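You operate a simulated robot arm through the tools that you are given. There is no shell and no other tool.

You run a simulated robot arm. Do the job below in one go: nothing can be reset, and whatever is moved stays where it is left.

JOB
Slot the three loose cores on top of the core rack by size.
Fine: try the 40 mm one in the ring gauge before you slot it; on No go it goes in the rack's rejects bin; leave the other cores.

It is judged by the outcome, as a careful person would: the job done as asked, and still so three seconds after it is handed in. It fails if anything else is knocked over, pushed out of place, dropped, spilled or broken.

ROBOT AND FRAMES
A 7-joint arm with a two-finger parallel gripper, fixed in place. Base frame: the origin is at the foot of the arm, x ahead of it, y to its left, z up; the work surface is at about z = 0.8. Readings come in m, rad, newtons and seconds.
With the tool pointing down near the work surface it reaches from about 0.3 to 0.7 m from the base axis. Its first joint turns from -1.152 to 1.152 rad. Payload 1.57 kg.
The tool frame sits at the grasp point between the pads (the TCP): z along the fingers, y along the line on which they close. The tips reach 0.03 m beyond it. The gripper opens to 0.11 m. The fingers are 0.024 m wide and 0.012 m thick; the gripper's body (0.048 by 0.112 m) begins 0.078 m behind the TCP.
Orientation is told as [roll, pitch, yaw] about the base's x, y, z axes, in that order, counted from this pose: with the fingers straight down and closing along the base's y, the tool's x points along the base's -x, its y along +y and its z along -z.

CONTROLS
- The arm moves only by the tool nudge_tool. Its argument "targets" is a list of rows, each an object of numbers (a shift or turn left out is 0, a gripper value left out holds the last): "wx", "wy", "wz": the turn, a rotation vector about the tool's x, y, z in rad; "dx", "dy", "dz": the shift along the tool's x, y, z in m; "claw": the opening, from 0 (shut) to 1 (fully open). In form: [{"wx": .., "wy": .., "wz": .., "dx": .., "dy": .., "dz": .., "claw": ..}, ...]. A call has 1 to 20 rows; each row shifts and turns the commanded pose from where the row before left it, along the tool's axes as they then stand. A row lasts 0.2 s, in which the tool goes at most 0.05 m and 0.15 rad; a call with a longer step from one row to the next is refused whole, and so is a gripper value outside its range. A pose out of reach is approached as far as the arm can. The call stops where the force on the tool passes 40 N (or 10 N more than at its start, if that is more) or the arm is blocked; 0.2 s more then pass. The fingers move at their own pace (about 0.108 m/s each) and stop on an object; they squeeze with about 43 N. The grip force told is the motor's: it shows also when the fingers shut on nothing. Time passes only in rows, and 0.2 s behind the last, so rows that do not move let the fingers close. It gives the time, the measured TCP pose, the force on the tool (base axes), the opening and the grip force at its end, in the units of the frame above (readings bear some noise), with the torque about the TCP (base axes, N m) and any sound that the robot's microphone picked up, and new pictures: "pictures" is both (left out), scene, wrist or none.
- Cameras (640 x 400 px; columns grow to the right, rows downward): "scene" is fixed at [0.1756, -0.389, 1.3865]; the picture's right is [0.82, -0.58, 0.00], its down [-0.42, -0.60, -0.68] and it looks along [0.39, 0.56, -0.73] (base axes); focal length 214 px, centre (320, 200). "wrist" rides on the gripper at [0.07, 0.016, -0.141] in the tool frame; the picture's right is [-0.23, 0.97, 0.00], its down [-0.85, -0.20, -0.48] and it looks along [-0.47, -0.11, 0.88] (tool axes); focal length 222 px, centre (320, 200).
- measure_at(camera, pixels): for up to 12 pixels [column, row] of the newest picture of that camera ("zoom" is the newest enlarged one), the place [x, y, z] in the base frame of the surface seen there, good to about 0.003 m, but the place of the scene camera against the robot may be out by one fixed shift of up to 0.025 m in any direction. No time passes.
- close_up(camera, box): a new picture of the part [left, top, right, bottom] of that camera's present view, enlarged. No time passes.
- close_job(): hands the job in; it is judged then, once.

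Leave the gripper open and the arm clear of the work at the hand-in unless told otherwise.

The tools are called as name(argument=value, ...) on one line, values as JSON. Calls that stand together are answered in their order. nudge_tool: Moves the arm, as the interface text tells. Its arguments: {"type":"object","properties":{"targets":{"type":"array"},"pictures":{"type":"string","enum":["both","scene","wrist","none"]}},"required":["targets"]} The other tools are called the same way: measure_at (camera, pixels) gives the place of the surface under pixels of a picture; close_up (camera, box) takes an enlarged picture of a part of a camera's view; close_job () hands the job in.

At the start:

```text
time: 0.0
ee_pos: [0.3752, 0.0488, 1.1708]
tcp_rot: [0.001, -0.002, -0.002]
wrist_force: [-0.3, 0.2, -0.4]
ft_torque: [0.01, 0.02, 0.02]
opening: 0.1097
gripper_force: 0.1
```

scene: 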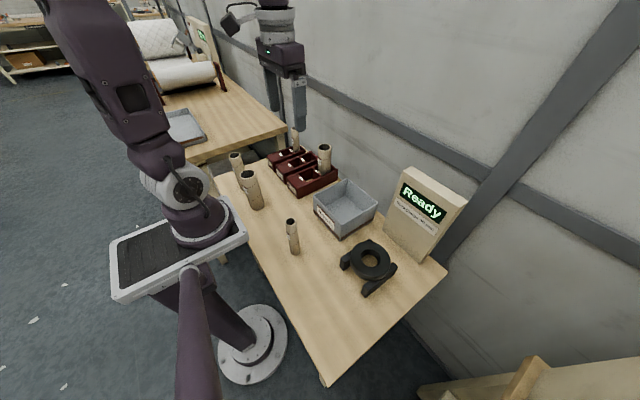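
wrist: 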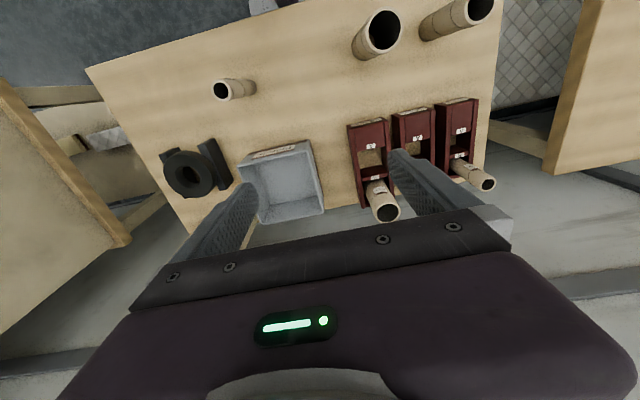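

I see three cores standing on the table (scene about [236,163], [251,190], [293,237]), a red rack with some cores in it, a grey bin, a ring gauge and a "Ready" display. I'll take enlarged pictures of each to read the labels.

close_up(camera="scene", box=[210, 110, 390, 222])

close_up(camera="scene", box=[270, 160, 480, 300])

close_up(camera="wrist", box=[330, 80, 510, 230])

close_up(camera="wrist", box=[150, 60, 350, 230])

```text
3.56 times, centred on (300, 166) of scene
```

zoom: 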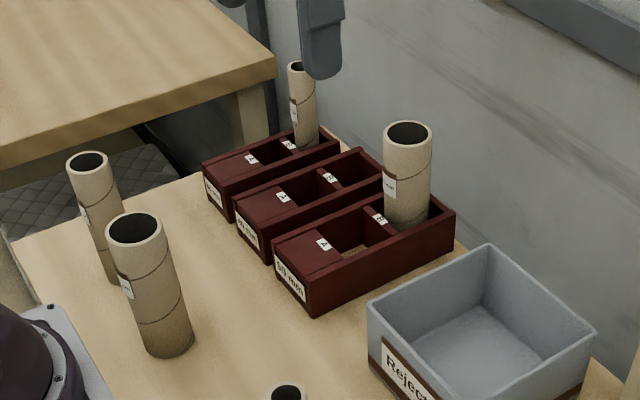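

```text
2.86 times, centred on (375, 230) of scene
```

zoom: 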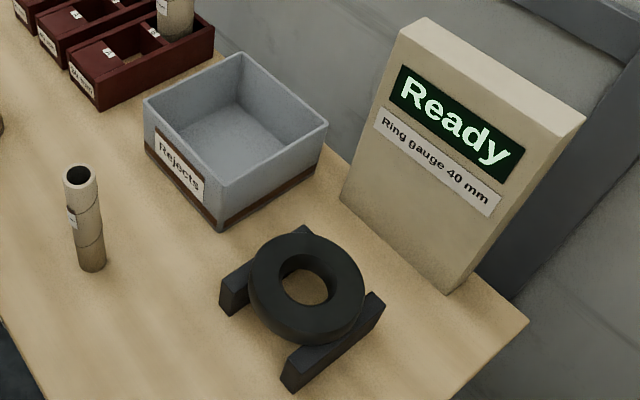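

```text
2.67 times, centred on (420, 155) of wrist
```

zoom: 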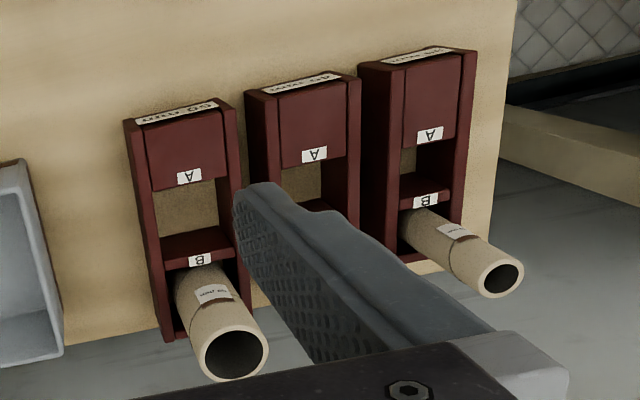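

```text
2.35 times, centred on (250, 145) of wrist
```

zoom: 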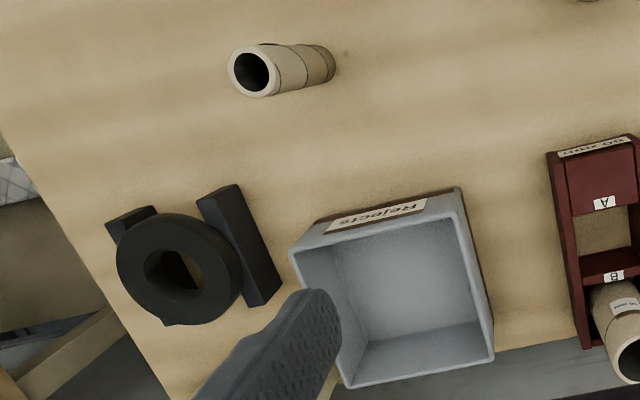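

The rack has three lanes with size labels and slots A and B, and two B slots hold cores. I'll enlarge further to read the lane labels and the labels on the cores.

close_up(camera="scene", box=[262, 140, 312, 200])

close_up(camera="scene", box=[225, 148, 275, 215])

close_up(camera="scene", box=[275, 210, 315, 260])

close_up(camera="scene", box=[285, 125, 345, 195])

close_up(camera="wrist", box=[345, 90, 485, 140])

close_up(camera="wrist", box=[340, 0, 500, 70])

close_up(camera="wrist", box=[440, 150, 500, 195])

close_up(camera="wrist", box=[355, 170, 415, 225])

```text
6.67 times, centred on (287, 170) of scene
```

zoom: 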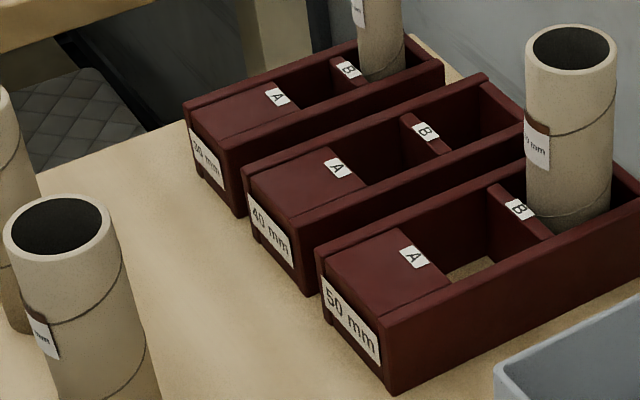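

```text
5.97 times, centred on (250, 182) of scene
```

zoom: 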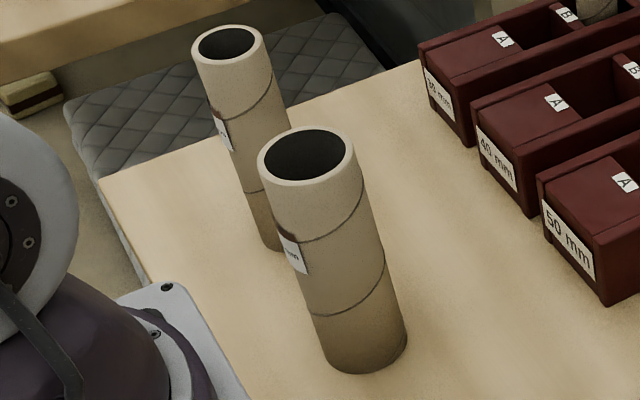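

```text
8.00 times, centred on (295, 235) of scene
```

zoom: 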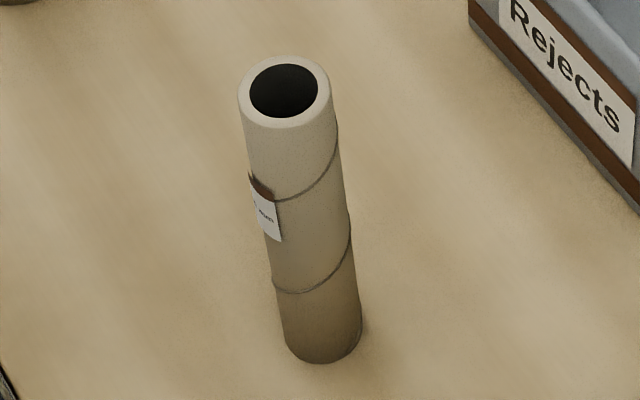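

```text
5.71 times, centred on (315, 160) of scene
```

zoom: 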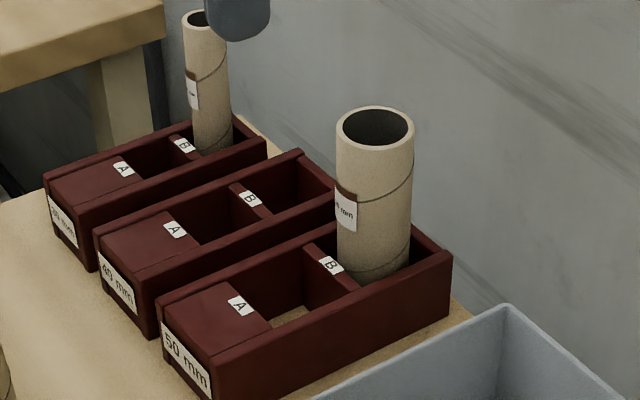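

```text
4.57 times, centred on (415, 115) of wrist
```

zoom: 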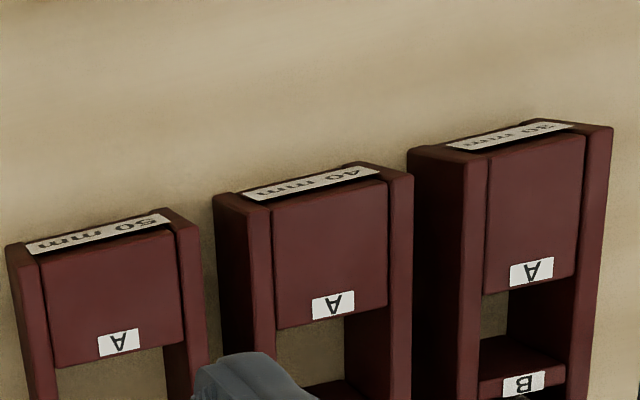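

```text
4.00 times, centred on (420, 35) of wrist
```

zoom: 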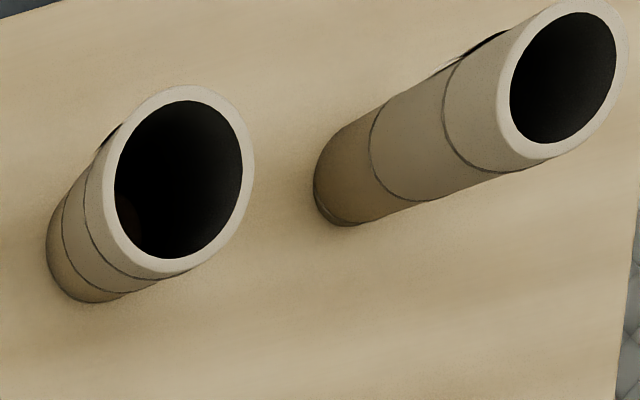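

```text
8.89 times, centred on (470, 172) of wrist
```

zoom: 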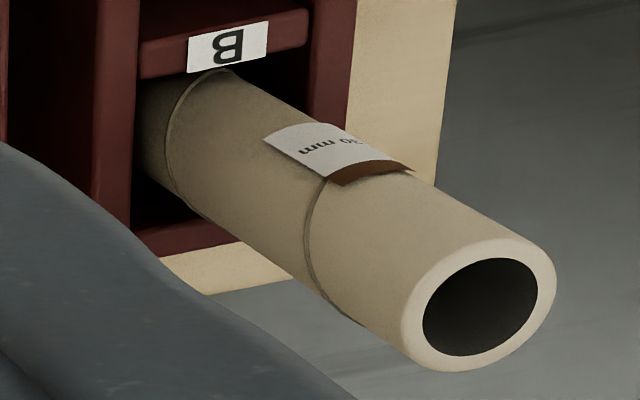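

```text
7.27 times, centred on (385, 198) of wrist
```

zoom: 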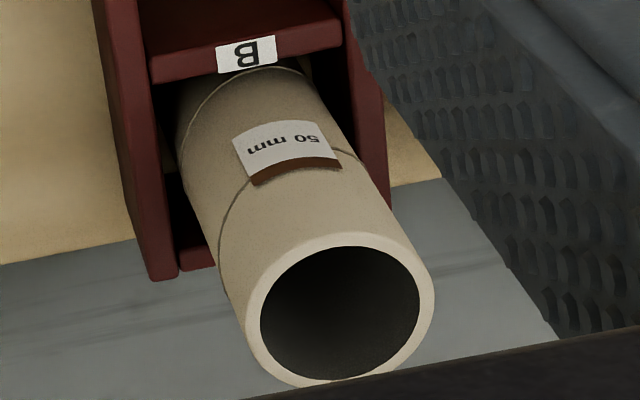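

The lanes read 30, 40 and 50 mm. 30-B and 50-B are occupied, and 40-A, 40-B, 30-A and 50-A are free. Next I measure the rack, bin and gauge from the wrist picture, and a few matching points from the scene picture.

measure_at(camera="wrist", pixels=[[349, 124], [388, 116], [394, 111], [432, 106], [438, 102], [476, 97], [370, 149], [417, 138], [461, 131], [371, 172], [459, 155], [370, 160]])

measure_at(camera="wrist", pixels=[[240, 164], [312, 142], [325, 214], [253, 222], [280, 190], [160, 155], [188, 174], [186, 152], [165, 172], [210, 172], [215, 165], [250, 85]])

measure_at(camera="scene", pixels=[[318, 208], [343, 181], [376, 204], [344, 238], [371, 257], [293, 223], [248, 175], [236, 157], [325, 149], [345, 265], [375, 287], [300, 181]])

```text
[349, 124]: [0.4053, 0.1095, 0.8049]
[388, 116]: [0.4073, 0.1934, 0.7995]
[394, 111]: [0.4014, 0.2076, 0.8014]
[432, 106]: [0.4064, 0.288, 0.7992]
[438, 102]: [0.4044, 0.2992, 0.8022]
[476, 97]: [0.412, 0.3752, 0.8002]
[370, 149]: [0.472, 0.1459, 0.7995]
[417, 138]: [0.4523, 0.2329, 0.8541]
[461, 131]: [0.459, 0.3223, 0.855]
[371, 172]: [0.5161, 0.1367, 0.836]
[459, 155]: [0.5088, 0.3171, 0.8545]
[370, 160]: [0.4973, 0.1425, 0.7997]
```

```text
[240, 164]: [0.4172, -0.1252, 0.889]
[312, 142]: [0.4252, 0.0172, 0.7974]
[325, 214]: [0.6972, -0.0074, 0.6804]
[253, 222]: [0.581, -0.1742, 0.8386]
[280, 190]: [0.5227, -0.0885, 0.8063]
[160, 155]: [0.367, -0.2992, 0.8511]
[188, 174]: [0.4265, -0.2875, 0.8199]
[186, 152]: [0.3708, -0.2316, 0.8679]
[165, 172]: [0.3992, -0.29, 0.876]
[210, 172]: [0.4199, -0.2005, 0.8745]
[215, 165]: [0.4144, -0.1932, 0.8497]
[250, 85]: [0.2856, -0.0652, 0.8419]
```

```text
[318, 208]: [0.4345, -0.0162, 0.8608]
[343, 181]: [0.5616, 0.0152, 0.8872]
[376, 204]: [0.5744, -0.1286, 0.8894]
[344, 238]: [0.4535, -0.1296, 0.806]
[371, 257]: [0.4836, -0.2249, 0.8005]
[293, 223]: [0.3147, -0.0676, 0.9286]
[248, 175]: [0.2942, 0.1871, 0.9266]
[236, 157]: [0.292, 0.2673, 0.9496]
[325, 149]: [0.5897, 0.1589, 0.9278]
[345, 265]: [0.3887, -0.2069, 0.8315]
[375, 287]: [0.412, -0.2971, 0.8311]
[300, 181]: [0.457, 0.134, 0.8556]
```

I need a better look at each item, so I'll move the arm high (tool about 1.12, well above everything) towards the gauge side and look with the wrist camera.

nudge_tool(targets=[{"dx": 0.004, "dy": -0.042, "dz": 0.008, "claw": 1}, {"dx": 0.004, "dy": -0.042, "dz": 0.008}, {"dx": 0.004, "dy": -0.042, "dz": 0.008}, {"dx": 0.004, "dy": -0.042, "dz": 0.008}, {"dx": 0.004, "dy": -0.042, "dz": 0.008}, {"dx": 0.004, "dy": -0.042, "dz": 0.008}, {}], pictures="both")

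```text
time: 1.6
ee_pos: [0.3479, -0.2035, 1.1232]
tcp_rot: [0.0, 0.002, 0.002]
wrist_force: [0.3, 0.2, 0.2]
ft_torque: [0.01, 0.02, 0.04]
opening: 0.1101
gripper_force: 0.1
```

scene: 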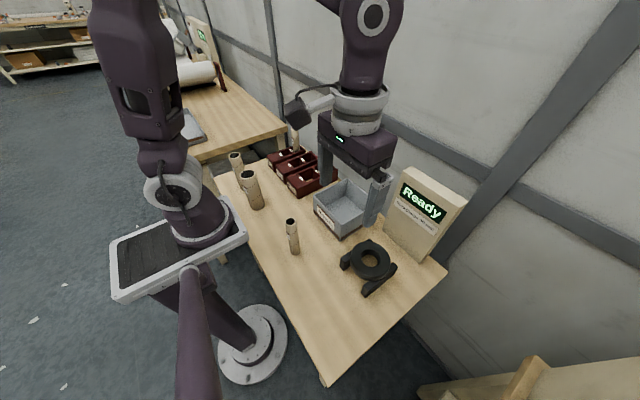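
wrist: 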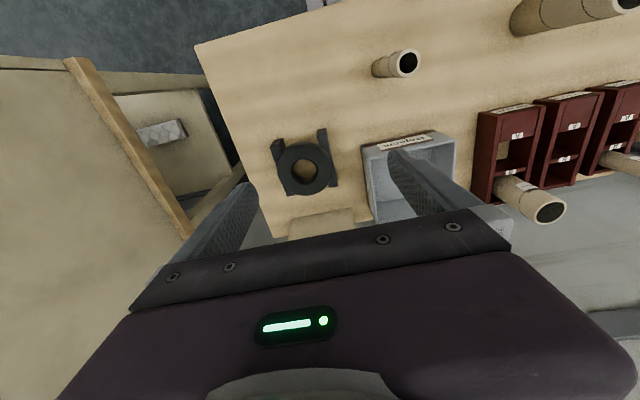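

The gauge is now clear at wrist pixel [305,167]. I'll enlarge it and measure the ring points.

close_up(camera="wrist", box=[255, 120, 355, 205])

measure_at(camera="wrist", pixels=[[283, 165], [327, 167], [305, 147], [305, 190], [293, 168], [317, 168], [305, 157], [306, 183], [277, 146], [324, 135], [333, 183], [305, 170]])

measure_at(camera="wrist", pixels=[[365, 148], [431, 133], [454, 138], [371, 145], [375, 210], [403, 142], [379, 180], [377, 68], [408, 52], [386, 74], [480, 112], [538, 106]])

```text
4.71 times, centred on (305, 162) of wrist
```

zoom: 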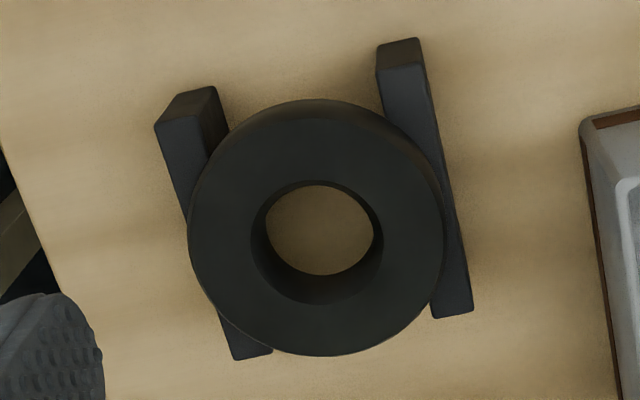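

```text
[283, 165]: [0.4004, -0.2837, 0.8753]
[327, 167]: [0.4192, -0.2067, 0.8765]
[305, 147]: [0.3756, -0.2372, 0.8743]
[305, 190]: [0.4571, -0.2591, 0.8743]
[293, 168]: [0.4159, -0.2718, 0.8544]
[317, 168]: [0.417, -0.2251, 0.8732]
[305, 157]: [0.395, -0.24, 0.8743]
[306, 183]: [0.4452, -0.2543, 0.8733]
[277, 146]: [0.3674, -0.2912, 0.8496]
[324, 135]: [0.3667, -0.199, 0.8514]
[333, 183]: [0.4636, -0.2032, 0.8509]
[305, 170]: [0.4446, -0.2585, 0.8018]
```

```text
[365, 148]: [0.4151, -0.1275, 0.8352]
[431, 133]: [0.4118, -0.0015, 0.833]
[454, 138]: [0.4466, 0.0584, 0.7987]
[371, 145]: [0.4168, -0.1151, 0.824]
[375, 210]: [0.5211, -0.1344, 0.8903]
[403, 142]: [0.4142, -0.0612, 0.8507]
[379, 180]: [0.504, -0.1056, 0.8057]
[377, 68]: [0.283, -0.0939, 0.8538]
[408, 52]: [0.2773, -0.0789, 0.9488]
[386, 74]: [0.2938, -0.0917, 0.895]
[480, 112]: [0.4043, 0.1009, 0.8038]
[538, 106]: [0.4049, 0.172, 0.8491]
```

Now I measure the ring around its bore in the enlarged picture, to find the bore centre.

measure_at(camera="zoom", pixels=[[246, 240], [390, 240], [318, 174], [318, 311], [267, 195], [372, 195], [265, 290], [372, 290], [195, 240], [440, 240], [318, 108], [318, 350]])

close_up(camera="wrist", box=[340, 30, 440, 100])

```text
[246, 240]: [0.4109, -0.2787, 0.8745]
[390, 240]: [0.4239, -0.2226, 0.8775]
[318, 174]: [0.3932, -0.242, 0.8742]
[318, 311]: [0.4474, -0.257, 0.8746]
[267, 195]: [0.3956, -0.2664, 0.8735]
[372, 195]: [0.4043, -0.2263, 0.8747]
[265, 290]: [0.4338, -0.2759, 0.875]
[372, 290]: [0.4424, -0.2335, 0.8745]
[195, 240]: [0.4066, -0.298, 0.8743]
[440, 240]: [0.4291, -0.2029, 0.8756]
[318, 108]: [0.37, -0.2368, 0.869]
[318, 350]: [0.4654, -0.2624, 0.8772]
```

```text
5.71 times, centred on (390, 65) of wrist
```

zoom: 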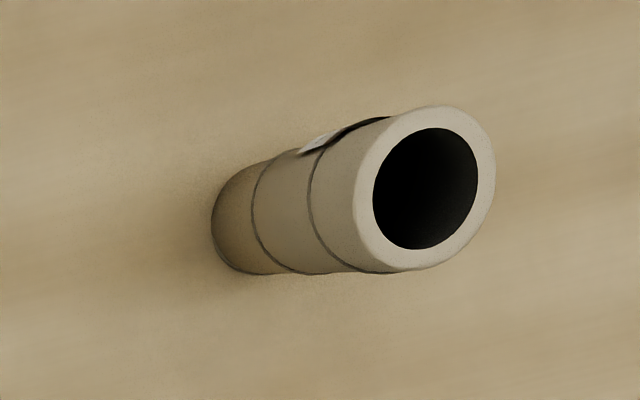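

Ring bore centre is about [0.419, -0.2505], top at 0.8745, bore about 52 mm. Now the rim points of the small core in this enlarged picture.

measure_at(camera="zoom", pixels=[[366, 205], [485, 170], [440, 117], [412, 260], [385, 145], [468, 232], [480, 140], [375, 240], [240, 190], [225, 240], [280, 268], [400, 125]])

```text
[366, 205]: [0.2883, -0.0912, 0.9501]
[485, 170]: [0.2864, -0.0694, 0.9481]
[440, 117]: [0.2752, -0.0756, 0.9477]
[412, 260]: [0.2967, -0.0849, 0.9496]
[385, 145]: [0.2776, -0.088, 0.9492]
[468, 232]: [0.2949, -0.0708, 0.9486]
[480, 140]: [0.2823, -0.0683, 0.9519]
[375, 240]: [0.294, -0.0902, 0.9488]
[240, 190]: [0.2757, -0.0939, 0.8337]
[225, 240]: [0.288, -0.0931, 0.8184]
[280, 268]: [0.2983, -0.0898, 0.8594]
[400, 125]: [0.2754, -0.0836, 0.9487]
```

Small core: centre about [0.286, -0.080], top at 0.949. Now I move the arm high to the other side to see the two larger cores.

nudge_tool(targets=[{"dx": 0.004, "dy": 0.046}, {"dx": 0.004, "dy": 0.046}, {"dx": 0.004, "dy": 0.046}, {"dx": 0.004, "dy": 0.046}, {"dx": 0.004, "dy": 0.046}, {"dx": 0.004, "dy": 0.046}, {"dx": 0.004, "dy": 0.046}, {"dx": 0.004, "dy": 0.046}, {"dx": 0.004, "dy": 0.046}, {}], pictures="both")

```text
time: 3.8
ee_pos: [0.3124, 0.2119, 1.1217]
tcp_rot: [0.0, 0.0, 0.002]
wrist_force: [0.1, -0.7, 0.0]
ft_torque: [-0.02, 0.02, -0.03]
opening: 0.1099
gripper_force: 0.0
```

scene: 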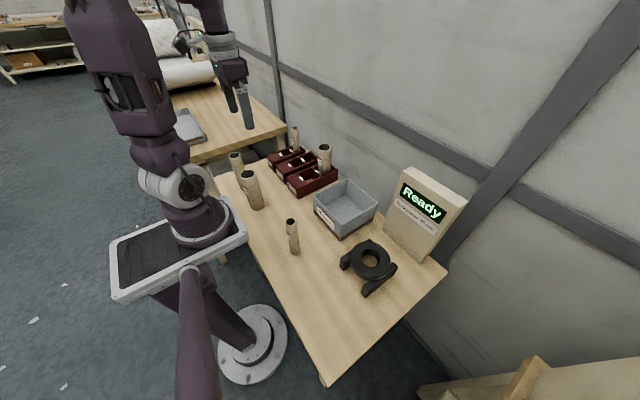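
wrist: 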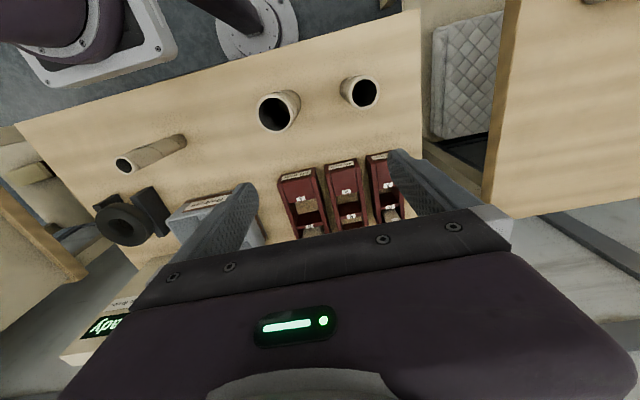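

Both larger cores are visible at wrist [278,112] and [362,93]. I'll enlarge and measure them one after another.

close_up(camera="wrist", box=[240, 70, 400, 140])

close_up(camera="wrist", box=[270, 150, 410, 240])

```text
4.00 times, centred on (320, 105) of wrist
```

zoom: 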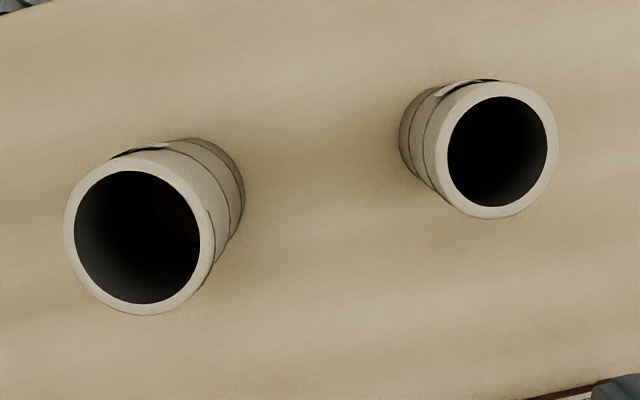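

```text
4.44 times, centred on (340, 195) of wrist
```

zoom: 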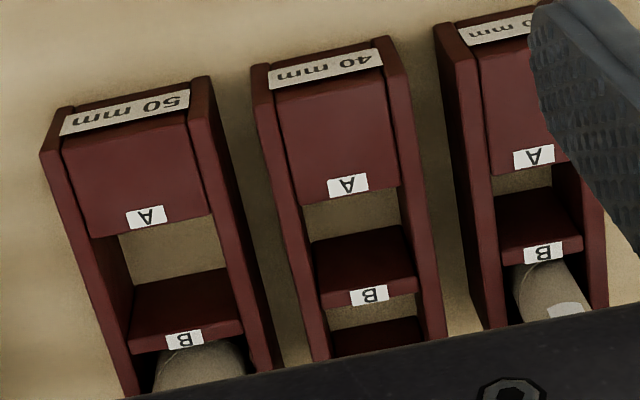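

Now I measure the rack slots in this enlarged rack picture.

measure_at(camera="zoom", pixels=[[68, 170], [196, 130], [150, 205], [100, 225], [205, 208], [180, 278], [185, 310], [185, 345], [95, 260], [230, 245], [175, 245], [85, 240]])

measure_at(camera="zoom", pixels=[[265, 100], [400, 70], [345, 195], [308, 195], [392, 180], [355, 240], [365, 285], [300, 235], [415, 215], [355, 215], [375, 315], [375, 335]])

measure_at(camera="zoom", pixels=[[450, 60], [530, 165], [497, 168], [535, 205], [540, 240], [478, 200], [568, 200], [522, 182], [312, 300], [432, 275], [540, 262], [320, 340]])

```text
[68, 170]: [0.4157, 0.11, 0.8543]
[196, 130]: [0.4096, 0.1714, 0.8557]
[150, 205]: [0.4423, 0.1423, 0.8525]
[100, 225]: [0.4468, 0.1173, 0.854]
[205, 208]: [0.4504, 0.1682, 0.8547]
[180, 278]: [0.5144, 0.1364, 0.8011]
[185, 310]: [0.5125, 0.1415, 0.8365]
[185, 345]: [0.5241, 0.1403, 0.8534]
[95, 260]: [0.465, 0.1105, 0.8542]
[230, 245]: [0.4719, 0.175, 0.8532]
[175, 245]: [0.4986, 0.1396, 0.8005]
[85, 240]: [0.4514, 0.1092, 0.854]
```

```text
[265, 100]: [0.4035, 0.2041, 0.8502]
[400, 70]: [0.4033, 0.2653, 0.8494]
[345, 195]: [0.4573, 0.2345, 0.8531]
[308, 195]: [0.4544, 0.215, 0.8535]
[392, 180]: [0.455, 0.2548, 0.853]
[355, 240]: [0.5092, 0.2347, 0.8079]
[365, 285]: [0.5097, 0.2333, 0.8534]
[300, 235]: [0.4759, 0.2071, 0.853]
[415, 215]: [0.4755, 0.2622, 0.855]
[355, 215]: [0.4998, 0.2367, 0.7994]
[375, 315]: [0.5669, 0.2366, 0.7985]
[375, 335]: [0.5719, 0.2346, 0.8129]
```

```text
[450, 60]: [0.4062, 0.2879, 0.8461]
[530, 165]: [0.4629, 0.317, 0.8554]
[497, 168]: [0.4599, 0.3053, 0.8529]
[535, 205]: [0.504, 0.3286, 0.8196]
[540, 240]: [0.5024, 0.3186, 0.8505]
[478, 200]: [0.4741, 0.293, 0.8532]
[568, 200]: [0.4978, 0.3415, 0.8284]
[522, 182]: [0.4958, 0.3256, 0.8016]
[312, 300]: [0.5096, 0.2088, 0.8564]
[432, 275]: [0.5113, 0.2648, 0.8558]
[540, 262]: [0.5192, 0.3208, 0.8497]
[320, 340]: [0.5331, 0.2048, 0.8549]
```

Now the cores: I retake the enlarged view of both, and measure their rims.

close_up(camera="wrist", box=[240, 70, 400, 140])

measure_at(camera="zoom", pixels=[[70, 235], [207, 235], [138, 163], [142, 308], [85, 190], [195, 285], [190, 180], [90, 285], [225, 160], [150, 155], [238, 190], [215, 240]])

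measure_at(camera="zoom", pixels=[[441, 150], [552, 150], [497, 88], [497, 212], [456, 107], [538, 193], [540, 108], [455, 193], [410, 120], [415, 160], [430, 95], [405, 140]])

```text
4.00 times, centred on (320, 105) of wrist
```

zoom: 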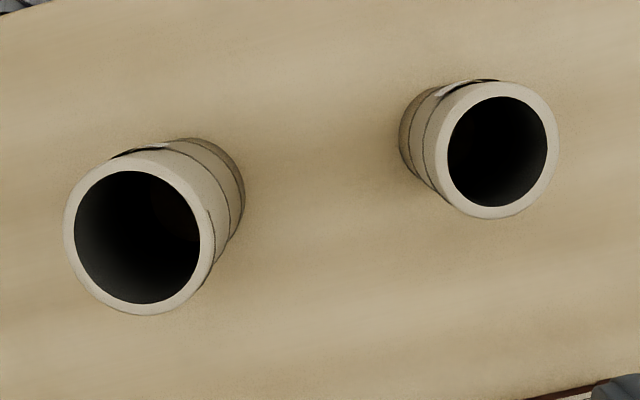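

```text
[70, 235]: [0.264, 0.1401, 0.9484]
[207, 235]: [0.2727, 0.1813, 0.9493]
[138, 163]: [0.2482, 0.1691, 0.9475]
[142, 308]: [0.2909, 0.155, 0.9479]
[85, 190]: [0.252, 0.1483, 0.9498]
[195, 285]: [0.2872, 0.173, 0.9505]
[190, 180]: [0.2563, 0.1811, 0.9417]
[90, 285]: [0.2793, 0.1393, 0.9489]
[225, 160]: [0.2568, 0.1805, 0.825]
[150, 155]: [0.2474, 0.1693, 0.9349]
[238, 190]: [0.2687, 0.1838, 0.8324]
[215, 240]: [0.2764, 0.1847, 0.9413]
```

```text
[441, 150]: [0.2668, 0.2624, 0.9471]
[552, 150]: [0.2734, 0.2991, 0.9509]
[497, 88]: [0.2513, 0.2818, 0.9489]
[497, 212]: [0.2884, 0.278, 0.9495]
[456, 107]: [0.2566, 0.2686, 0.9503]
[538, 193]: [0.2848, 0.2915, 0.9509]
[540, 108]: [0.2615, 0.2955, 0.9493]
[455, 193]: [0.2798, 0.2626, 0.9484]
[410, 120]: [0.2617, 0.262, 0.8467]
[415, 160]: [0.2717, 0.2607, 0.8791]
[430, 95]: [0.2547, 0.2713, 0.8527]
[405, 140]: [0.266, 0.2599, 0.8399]
```

The 50 mm core is at about [0.269, 0.161] and the 40 mm one at about [0.270, 0.280], with both tops at 0.949. I'll move high above the 40 mm core at z about 1.08, with the fingers open, and check with the wrist camera.

nudge_tool(targets=[{"dx": 0.021, "dy": 0.034, "dz": 0.02}, {"dx": 0.021, "dy": 0.034, "dz": 0.02}, {}, {}], pictures="both")

nudge_tool(targets=[{}], pictures="none")

nudge_tool(targets=[{}], pictures="none")

```text
time: 4.8
ee_pos: [0.2688, 0.279, 1.081]
tcp_rot: [-0.001, 0.001, -0.001]
wrist_force: [0.5, -0.2, -0.5]
ft_torque: [-0.01, -0.01, -0.02]
opening: 0.1099
gripper_force: 0.1
```

scene: 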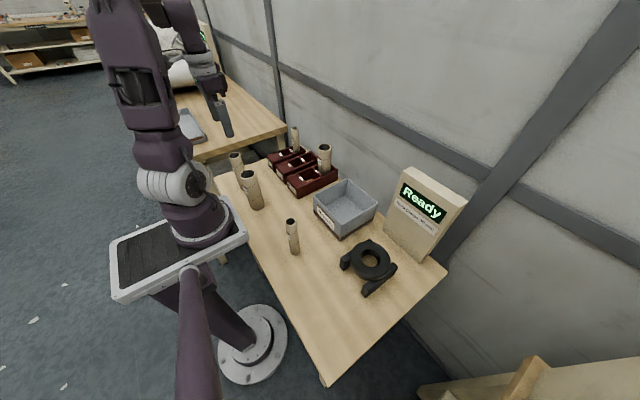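
wrist: 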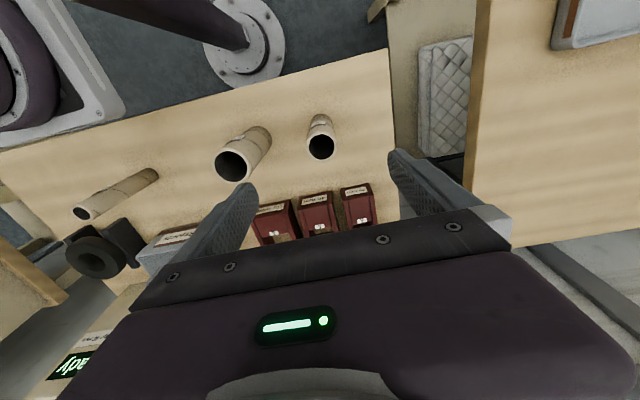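

```text
time: 5.2
ee_pos: [0.2671, 0.2787, 1.0812]
tcp_rot: [0.0, -0.002, 0.0]
wrist_force: [-0.1, -0.3, -0.1]
ft_torque: [0.0, 0.05, 0.01]
opening: 0.11
gripper_force: 0.0
```

```text
time: 5.6
ee_pos: [0.2685, 0.2792, 1.0813]
tcp_rot: [-0.001, -0.001, 0.0]
wrist_force: [0.6, 0.2, 0.2]
ft_torque: [0.07, 0.04, -0.01]
opening: 0.1098
gripper_force: 0.0
```

The tool is at about [0.268, 0.279, 1.081] and the 40 mm core is at wrist [320,145], between the fingers. I re-measure its rim from here.

close_up(camera="wrist", box=[290, 105, 350, 165])

```text
6.67 times, centred on (320, 135) of wrist
```

zoom: 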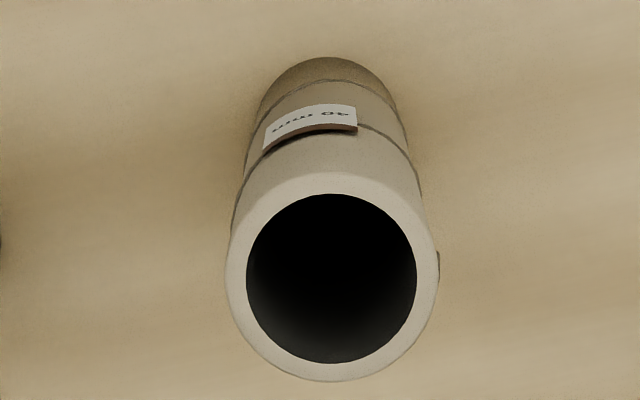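

measure_at(camera="zoom", pixels=[[237, 275], [426, 280], [333, 182], [330, 372], [262, 210], [400, 348], [402, 212], [262, 345], [438, 265], [245, 190], [415, 190], [330, 95]])

close_up(camera="wrist", box=[318, 125, 340, 160])

close_up(camera="wrist", box=[210, 120, 280, 185])

```text
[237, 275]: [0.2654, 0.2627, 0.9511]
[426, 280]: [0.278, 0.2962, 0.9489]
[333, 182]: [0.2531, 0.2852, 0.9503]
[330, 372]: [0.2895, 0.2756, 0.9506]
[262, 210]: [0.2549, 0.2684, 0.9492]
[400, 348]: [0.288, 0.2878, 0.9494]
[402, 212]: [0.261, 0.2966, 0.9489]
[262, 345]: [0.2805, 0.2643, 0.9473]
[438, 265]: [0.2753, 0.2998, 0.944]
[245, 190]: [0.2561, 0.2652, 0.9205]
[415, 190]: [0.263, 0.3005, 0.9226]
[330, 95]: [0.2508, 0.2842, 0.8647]
```

```text
11.43 times, centred on (329, 142) of wrist
```

zoom: 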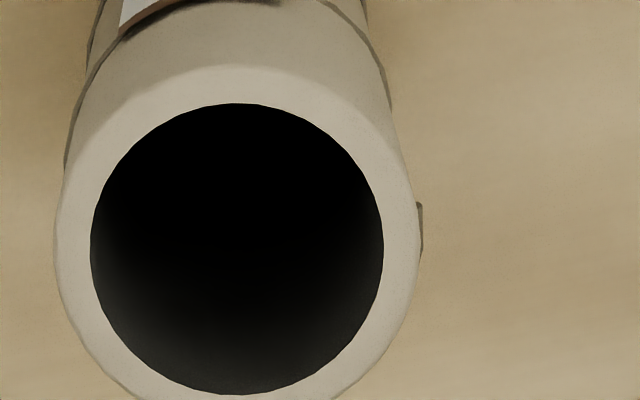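

```text
6.15 times, centred on (245, 152) of wrist
```

zoom: 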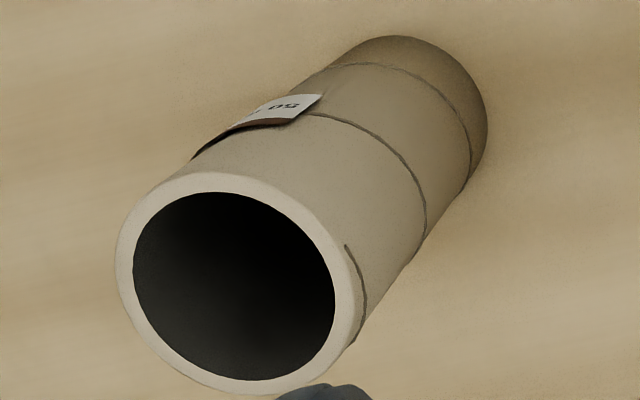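

The 40 mm core centre is [0.2713, 0.2796]. I shift 3 mm ahead, go straight down to z about 0.921 around it, and then close the fingers.

nudge_tool(targets=[{"dx": -0.003, "dz": 0.03}, {"dz": 0.045}, {"dz": 0.045}, {"dz": 0.03}, {"dz": 0.01}, {}], pictures="wrist")

```text
time: 7.0
ee_pos: [0.2771, 0.2812, 0.9207]
tcp_rot: [0.001, 0.0, -0.001]
wrist_force: [0.3, -0.6, 0.2]
ft_torque: [-0.02, -0.02, 0.01]
opening: 0.1099
gripper_force: 0.1
```

wrist: 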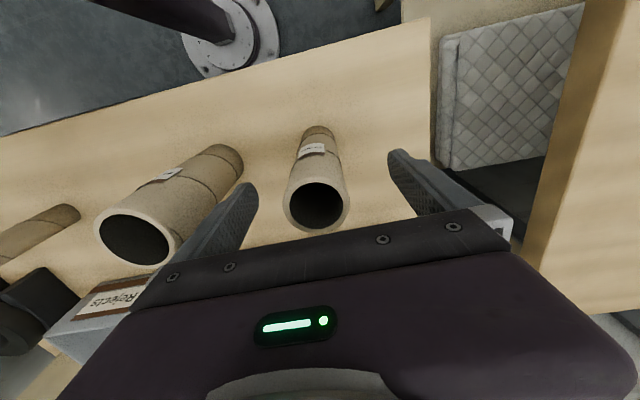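

The measured x is 0.277, a few mm ahead of plan. I re-read the pose and re-measure the core rim before closing.

nudge_tool(targets=[{}, {}], pictures="wrist")

close_up(camera="wrist", box=[270, 150, 370, 245])

```text
time: 7.6
ee_pos: [0.2764, 0.2807, 0.9224]
tcp_rot: [-0.001, -0.002, 0.0]
wrist_force: [-0.1, -0.5, -0.7]
ft_torque: [0.0, -0.02, 0.01]
opening: 0.11
gripper_force: 0.1
```

wrist: 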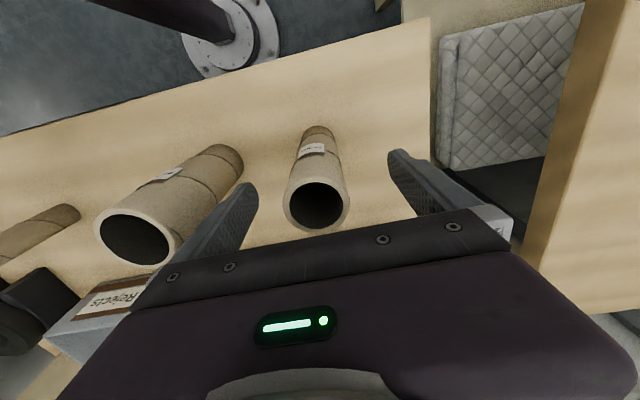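

```text
4.21 times, centred on (320, 198) of wrist
```

zoom: 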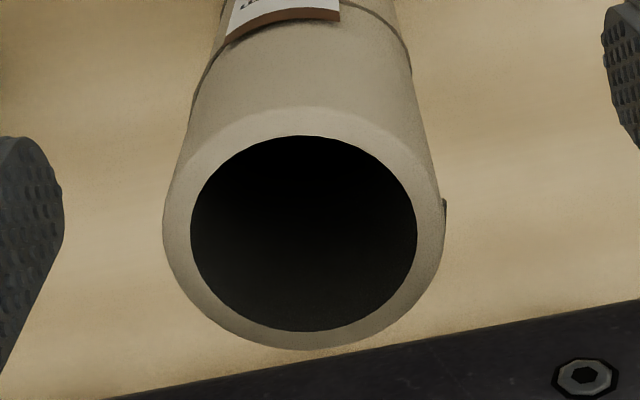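

measure_at(camera="zoom", pixels=[[177, 230], [431, 235], [302, 120], [305, 340], [210, 165], [400, 305], [395, 160], [215, 305]])

```text
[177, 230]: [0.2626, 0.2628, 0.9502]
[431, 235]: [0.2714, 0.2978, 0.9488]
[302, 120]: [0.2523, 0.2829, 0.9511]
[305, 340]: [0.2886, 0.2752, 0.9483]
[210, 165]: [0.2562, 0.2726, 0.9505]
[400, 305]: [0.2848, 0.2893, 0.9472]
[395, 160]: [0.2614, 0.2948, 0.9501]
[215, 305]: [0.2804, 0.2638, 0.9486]
```

The core centre is at [0.270, 0.280] and the tool at [0.2766, 0.281], so I move back 6 mm, then close.

nudge_tool(targets=[{"dx": 0.006, "dy": -0.001}, {}, {}], pictures="none")

nudge_tool(targets=[{"claw": 0.25}, {"claw": 0.25}, {"claw": 0.25}, {"claw": 0.25}, {"claw": 0.25}], pictures="both")

```text
time: 8.4
ee_pos: [0.2698, 0.2785, 0.9211]
tcp_rot: [-0.002, 0.0, 0.0]
wrist_force: [-0.2, -0.7, -0.7]
ft_torque: [0.0, 0.0, -0.07]
opening: 0.11
gripper_force: 0.1
```

```text
time: 9.6
ee_pos: [0.2707, 0.279, 0.9222]
tcp_rot: [0.0, 0.001, 0.0]
wrist_force: [-0.6, -0.1, -0.1]
ft_torque: [-0.02, 0.01, -0.02]
opening: 0.0385
gripper_force: 42.7
```

scene: 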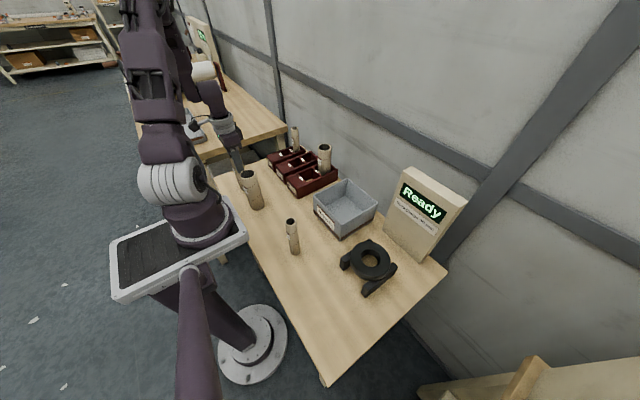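
wrist: 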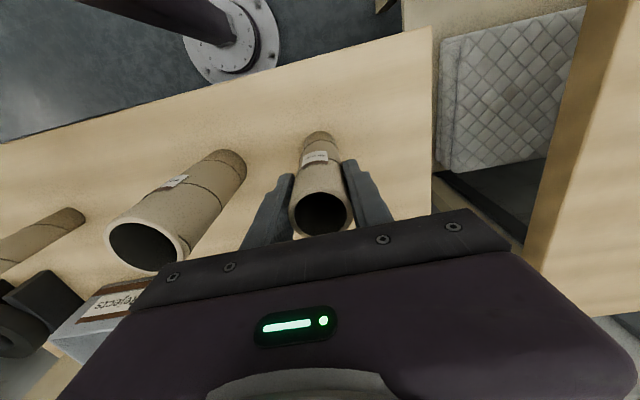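

The core is held (opening 0.0385, grip 42.7 N). I lift it straight up about 0.19 m and check it.

nudge_tool(targets=[{"dz": -0.02}, {"dz": -0.04}, {"dz": -0.045}, {"dz": -0.045}, {"dz": -0.04}, {}], pictures="both")

```text
time: 11.0
ee_pos: [0.269, 0.2791, 1.1141]
tcp_rot: [0.001, -0.001, 0.0]
wrist_force: [-0.5, 0.7, 0.4]
ft_torque: [0.02, -0.03, -0.03]
opening: 0.0383
gripper_force: 42.4
```

scene: 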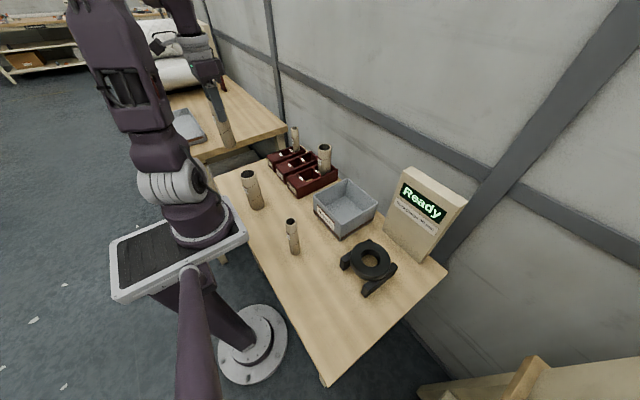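
wrist: 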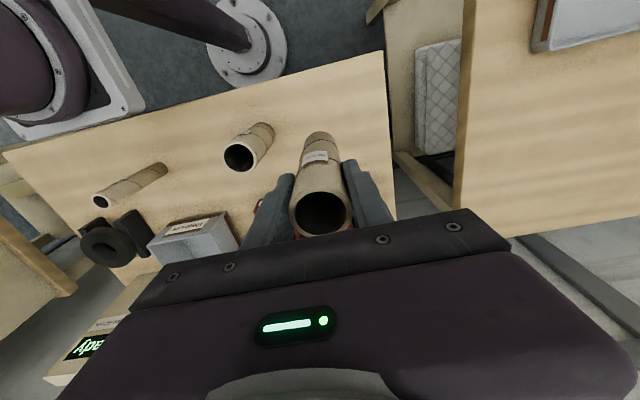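

The core came up with the gripper. I measure its rim against the tool now.

close_up(camera="wrist", box=[280, 125, 370, 245])

nudge_tool(targets=[{}], pictures="none")

```text
3.33 times, centred on (325, 185) of wrist
```

zoom: 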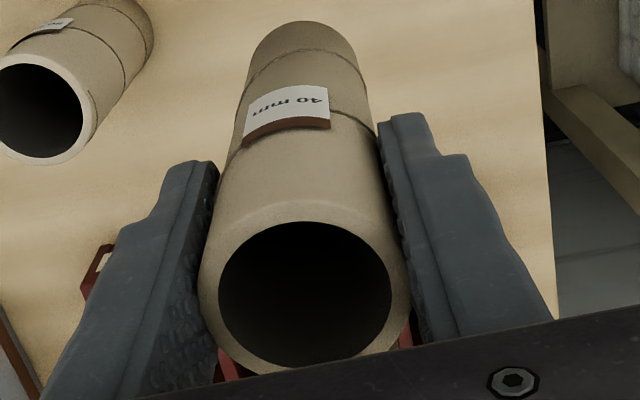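

```text
time: 11.4
ee_pos: [0.2699, 0.2774, 1.114]
tcp_rot: [0.0, -0.001, 0.0]
wrist_force: [-0.2, 0.6, -0.9]
ft_torque: [0.03, 0.0, 0.02]
opening: 0.0385
gripper_force: 43.1
```

measure_at(camera="zoom", pixels=[[208, 295], [401, 300], [303, 212], [305, 371], [232, 235], [380, 352], [378, 232], [235, 350]])

measure_at(camera="zoom", pixels=[[300, 25], [270, 55], [340, 60], [240, 165], [370, 165]])

```text
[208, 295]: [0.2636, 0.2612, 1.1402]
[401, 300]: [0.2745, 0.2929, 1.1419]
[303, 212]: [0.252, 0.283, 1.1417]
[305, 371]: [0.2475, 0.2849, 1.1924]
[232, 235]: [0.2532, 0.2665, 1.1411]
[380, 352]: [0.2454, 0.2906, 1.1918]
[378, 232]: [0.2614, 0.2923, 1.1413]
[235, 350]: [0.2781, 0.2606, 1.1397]
```

```text
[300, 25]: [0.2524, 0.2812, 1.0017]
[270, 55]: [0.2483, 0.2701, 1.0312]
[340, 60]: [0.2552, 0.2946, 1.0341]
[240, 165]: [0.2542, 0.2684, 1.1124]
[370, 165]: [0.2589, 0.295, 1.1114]
```

The core sits centred in the grip, top 27 mm above and bottom 123 mm below the tool point. Before crossing over I check where the display stands, using the scene picture.

measure_at(camera="scene", pixels=[[408, 168], [465, 203], [388, 235], [436, 260], [425, 205], [371, 245], [358, 262], [385, 262], [371, 278]])

```text
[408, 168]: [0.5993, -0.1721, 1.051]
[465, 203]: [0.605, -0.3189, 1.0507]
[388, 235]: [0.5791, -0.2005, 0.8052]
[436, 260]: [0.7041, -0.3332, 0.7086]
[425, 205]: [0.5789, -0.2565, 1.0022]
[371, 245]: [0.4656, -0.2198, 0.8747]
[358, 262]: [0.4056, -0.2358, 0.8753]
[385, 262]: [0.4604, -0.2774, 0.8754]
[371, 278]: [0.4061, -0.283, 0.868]
```

The display stands at x of 0.58 and beyond, so it's clear of the path. I carry the core at z about 1.114 (its bottom at 0.99, above everything on the table here) over to the gauge.

nudge_tool(targets=[{"dx": -0.006, "dy": -0.02}, {"dx": -0.012, "dy": -0.042}, {"dx": -0.012, "dy": -0.044}, {"dx": -0.012, "dy": -0.044}, {"dx": -0.012, "dy": -0.044}, {"dx": -0.012, "dy": -0.044}, {"dx": -0.012, "dy": -0.044}, {"dx": -0.012, "dy": -0.044}, {"dx": -0.012, "dy": -0.044}, {"dx": -0.012, "dy": -0.044}, {"dx": -0.012, "dy": -0.044}, {"dx": -0.012, "dy": -0.042}, {"dx": -0.012, "dy": -0.029}, {}, {}], pictures="both")

```text
time: 14.6
ee_pos: [0.4195, -0.2526, 1.1151]
tcp_rot: [0.0, 0.0, 0.0]
wrist_force: [0.8, -1.2, -0.3]
ft_torque: [-0.02, 0.01, 0.01]
opening: 0.0385
gripper_force: 43.0
```

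scene: 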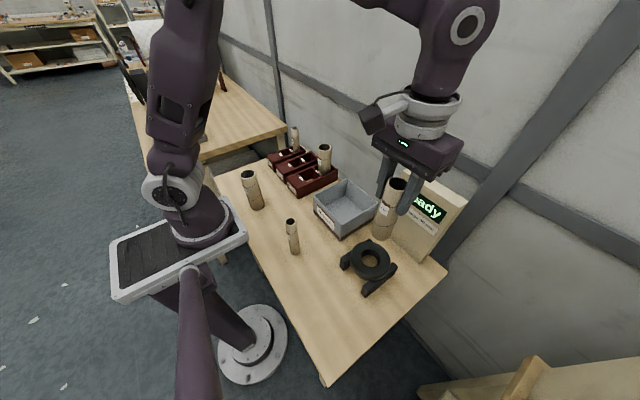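
wrist: 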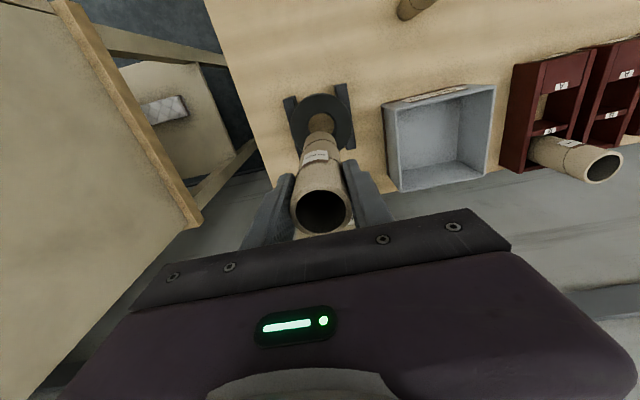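

The core is above the gauge now. I enlarge the ring under it for a second measurement of its centre.

close_up(camera="wrist", box=[275, 75, 370, 165])

nudge_tool(targets=[{}], pictures="none")

close_up(camera="scene", box=[325, 160, 455, 300])

```text
4.44 times, centred on (322, 120) of wrist
```

zoom: 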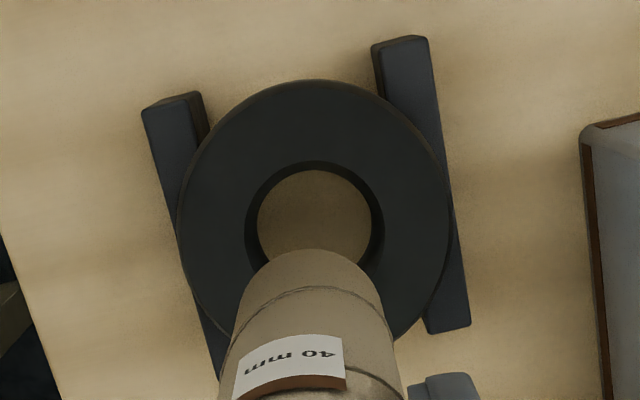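

```text
time: 15.0
ee_pos: [0.419, -0.2521, 1.114]
tcp_rot: [-0.001, 0.001, 0.001]
wrist_force: [0.4, -1.0, 0.0]
ft_torque: [0.02, 0.01, -0.02]
opening: 0.0385
gripper_force: 42.8
```

```text
2.86 times, centred on (390, 230) of scene
```

zoom: 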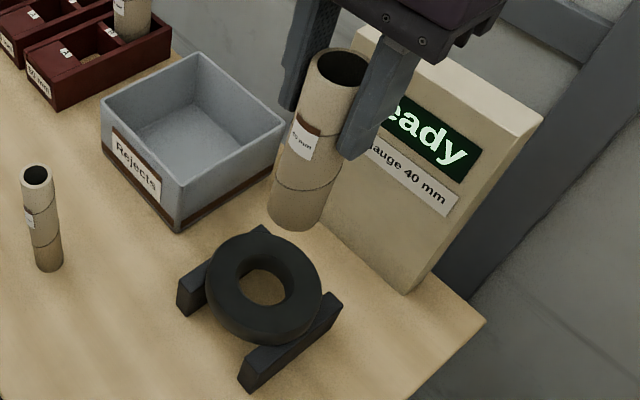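

There is a lead-in chamfer around the bore. I take the wrist enlargement again to measure the ring edges.

close_up(camera="wrist", box=[275, 75, 370, 165])

measure_at(camera="zoom", pixels=[[188, 220], [443, 225], [238, 218], [391, 222], [313, 150], [320, 95], [245, 180], [375, 175], [262, 150], [365, 148], [205, 300], [430, 295]])

```text
4.44 times, centred on (322, 120) of wrist
```

zoom: 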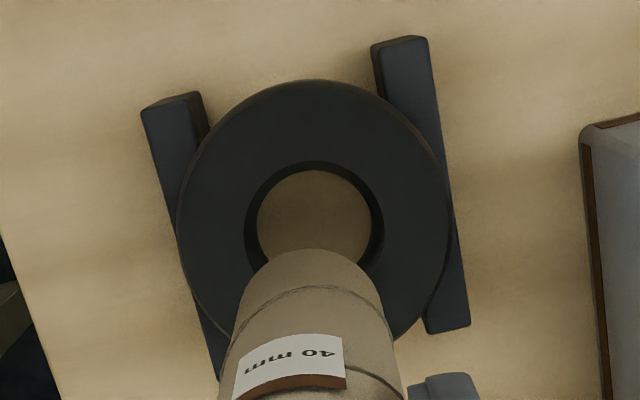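

```text
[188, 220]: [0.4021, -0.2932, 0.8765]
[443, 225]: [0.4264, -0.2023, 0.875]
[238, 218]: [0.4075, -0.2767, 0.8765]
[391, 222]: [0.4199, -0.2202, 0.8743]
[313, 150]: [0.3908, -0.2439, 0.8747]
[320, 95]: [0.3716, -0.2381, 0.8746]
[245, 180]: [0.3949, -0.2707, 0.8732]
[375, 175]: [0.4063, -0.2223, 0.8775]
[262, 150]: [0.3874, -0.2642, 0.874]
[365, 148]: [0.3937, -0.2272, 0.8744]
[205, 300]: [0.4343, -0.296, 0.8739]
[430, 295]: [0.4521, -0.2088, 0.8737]
```

Ring centre confirmed at about [0.419, -0.2505], tool at [0.419, -0.252]. I shift 1.5 mm in y and lower until the core's bottom is about 8 mm above the ring.

nudge_tool(targets=[{"dy": 0.0015, "dz": 0.02}, {"dz": 0.035}, {"dz": 0.035}, {"dz": 0.018}, {}, {}], pictures="both")

close_up(camera="scene", box=[325, 180, 425, 300])

close_up(camera="wrist", box=[260, 90, 390, 200])

```text
time: 16.4
ee_pos: [0.4195, -0.2484, 1.005]
tcp_rot: [-0.002, -0.001, 0.0]
wrist_force: [0.3, 0.1, -0.4]
ft_torque: [-0.03, 0.03, -0.03]
opening: 0.0386
gripper_force: 43.4
```

scene: 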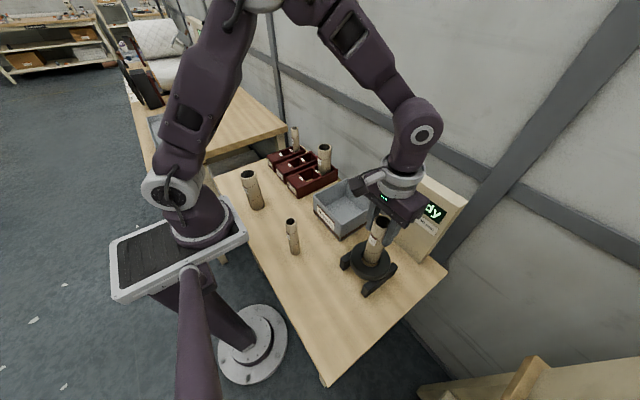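
wrist: 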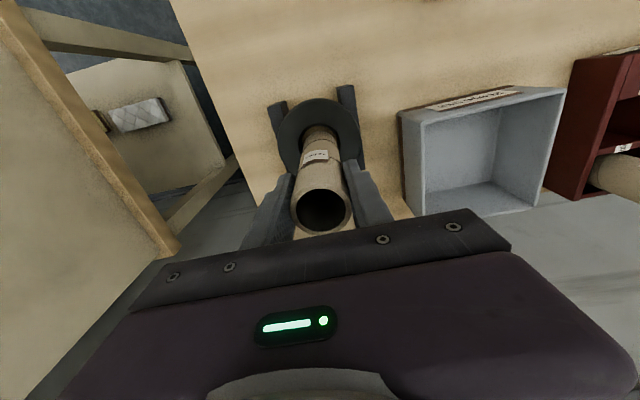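

```text
3.33 times, centred on (375, 240) of scene
```

zoom: 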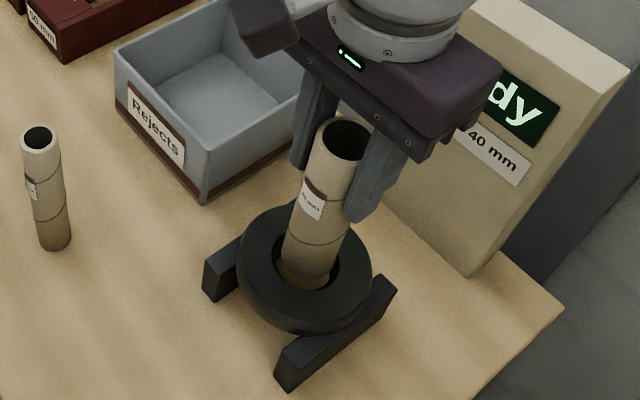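

```text
3.64 times, centred on (325, 145) of wrist
```

zoom: 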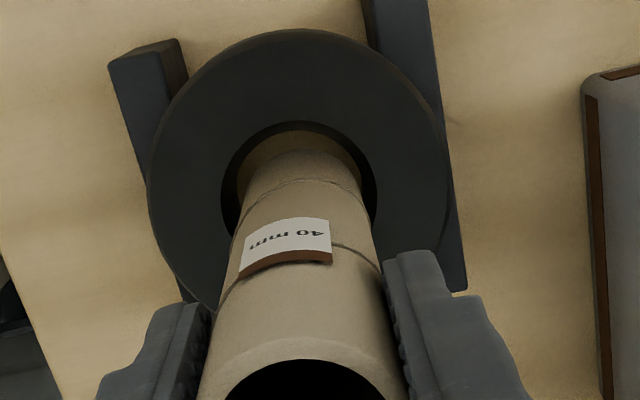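

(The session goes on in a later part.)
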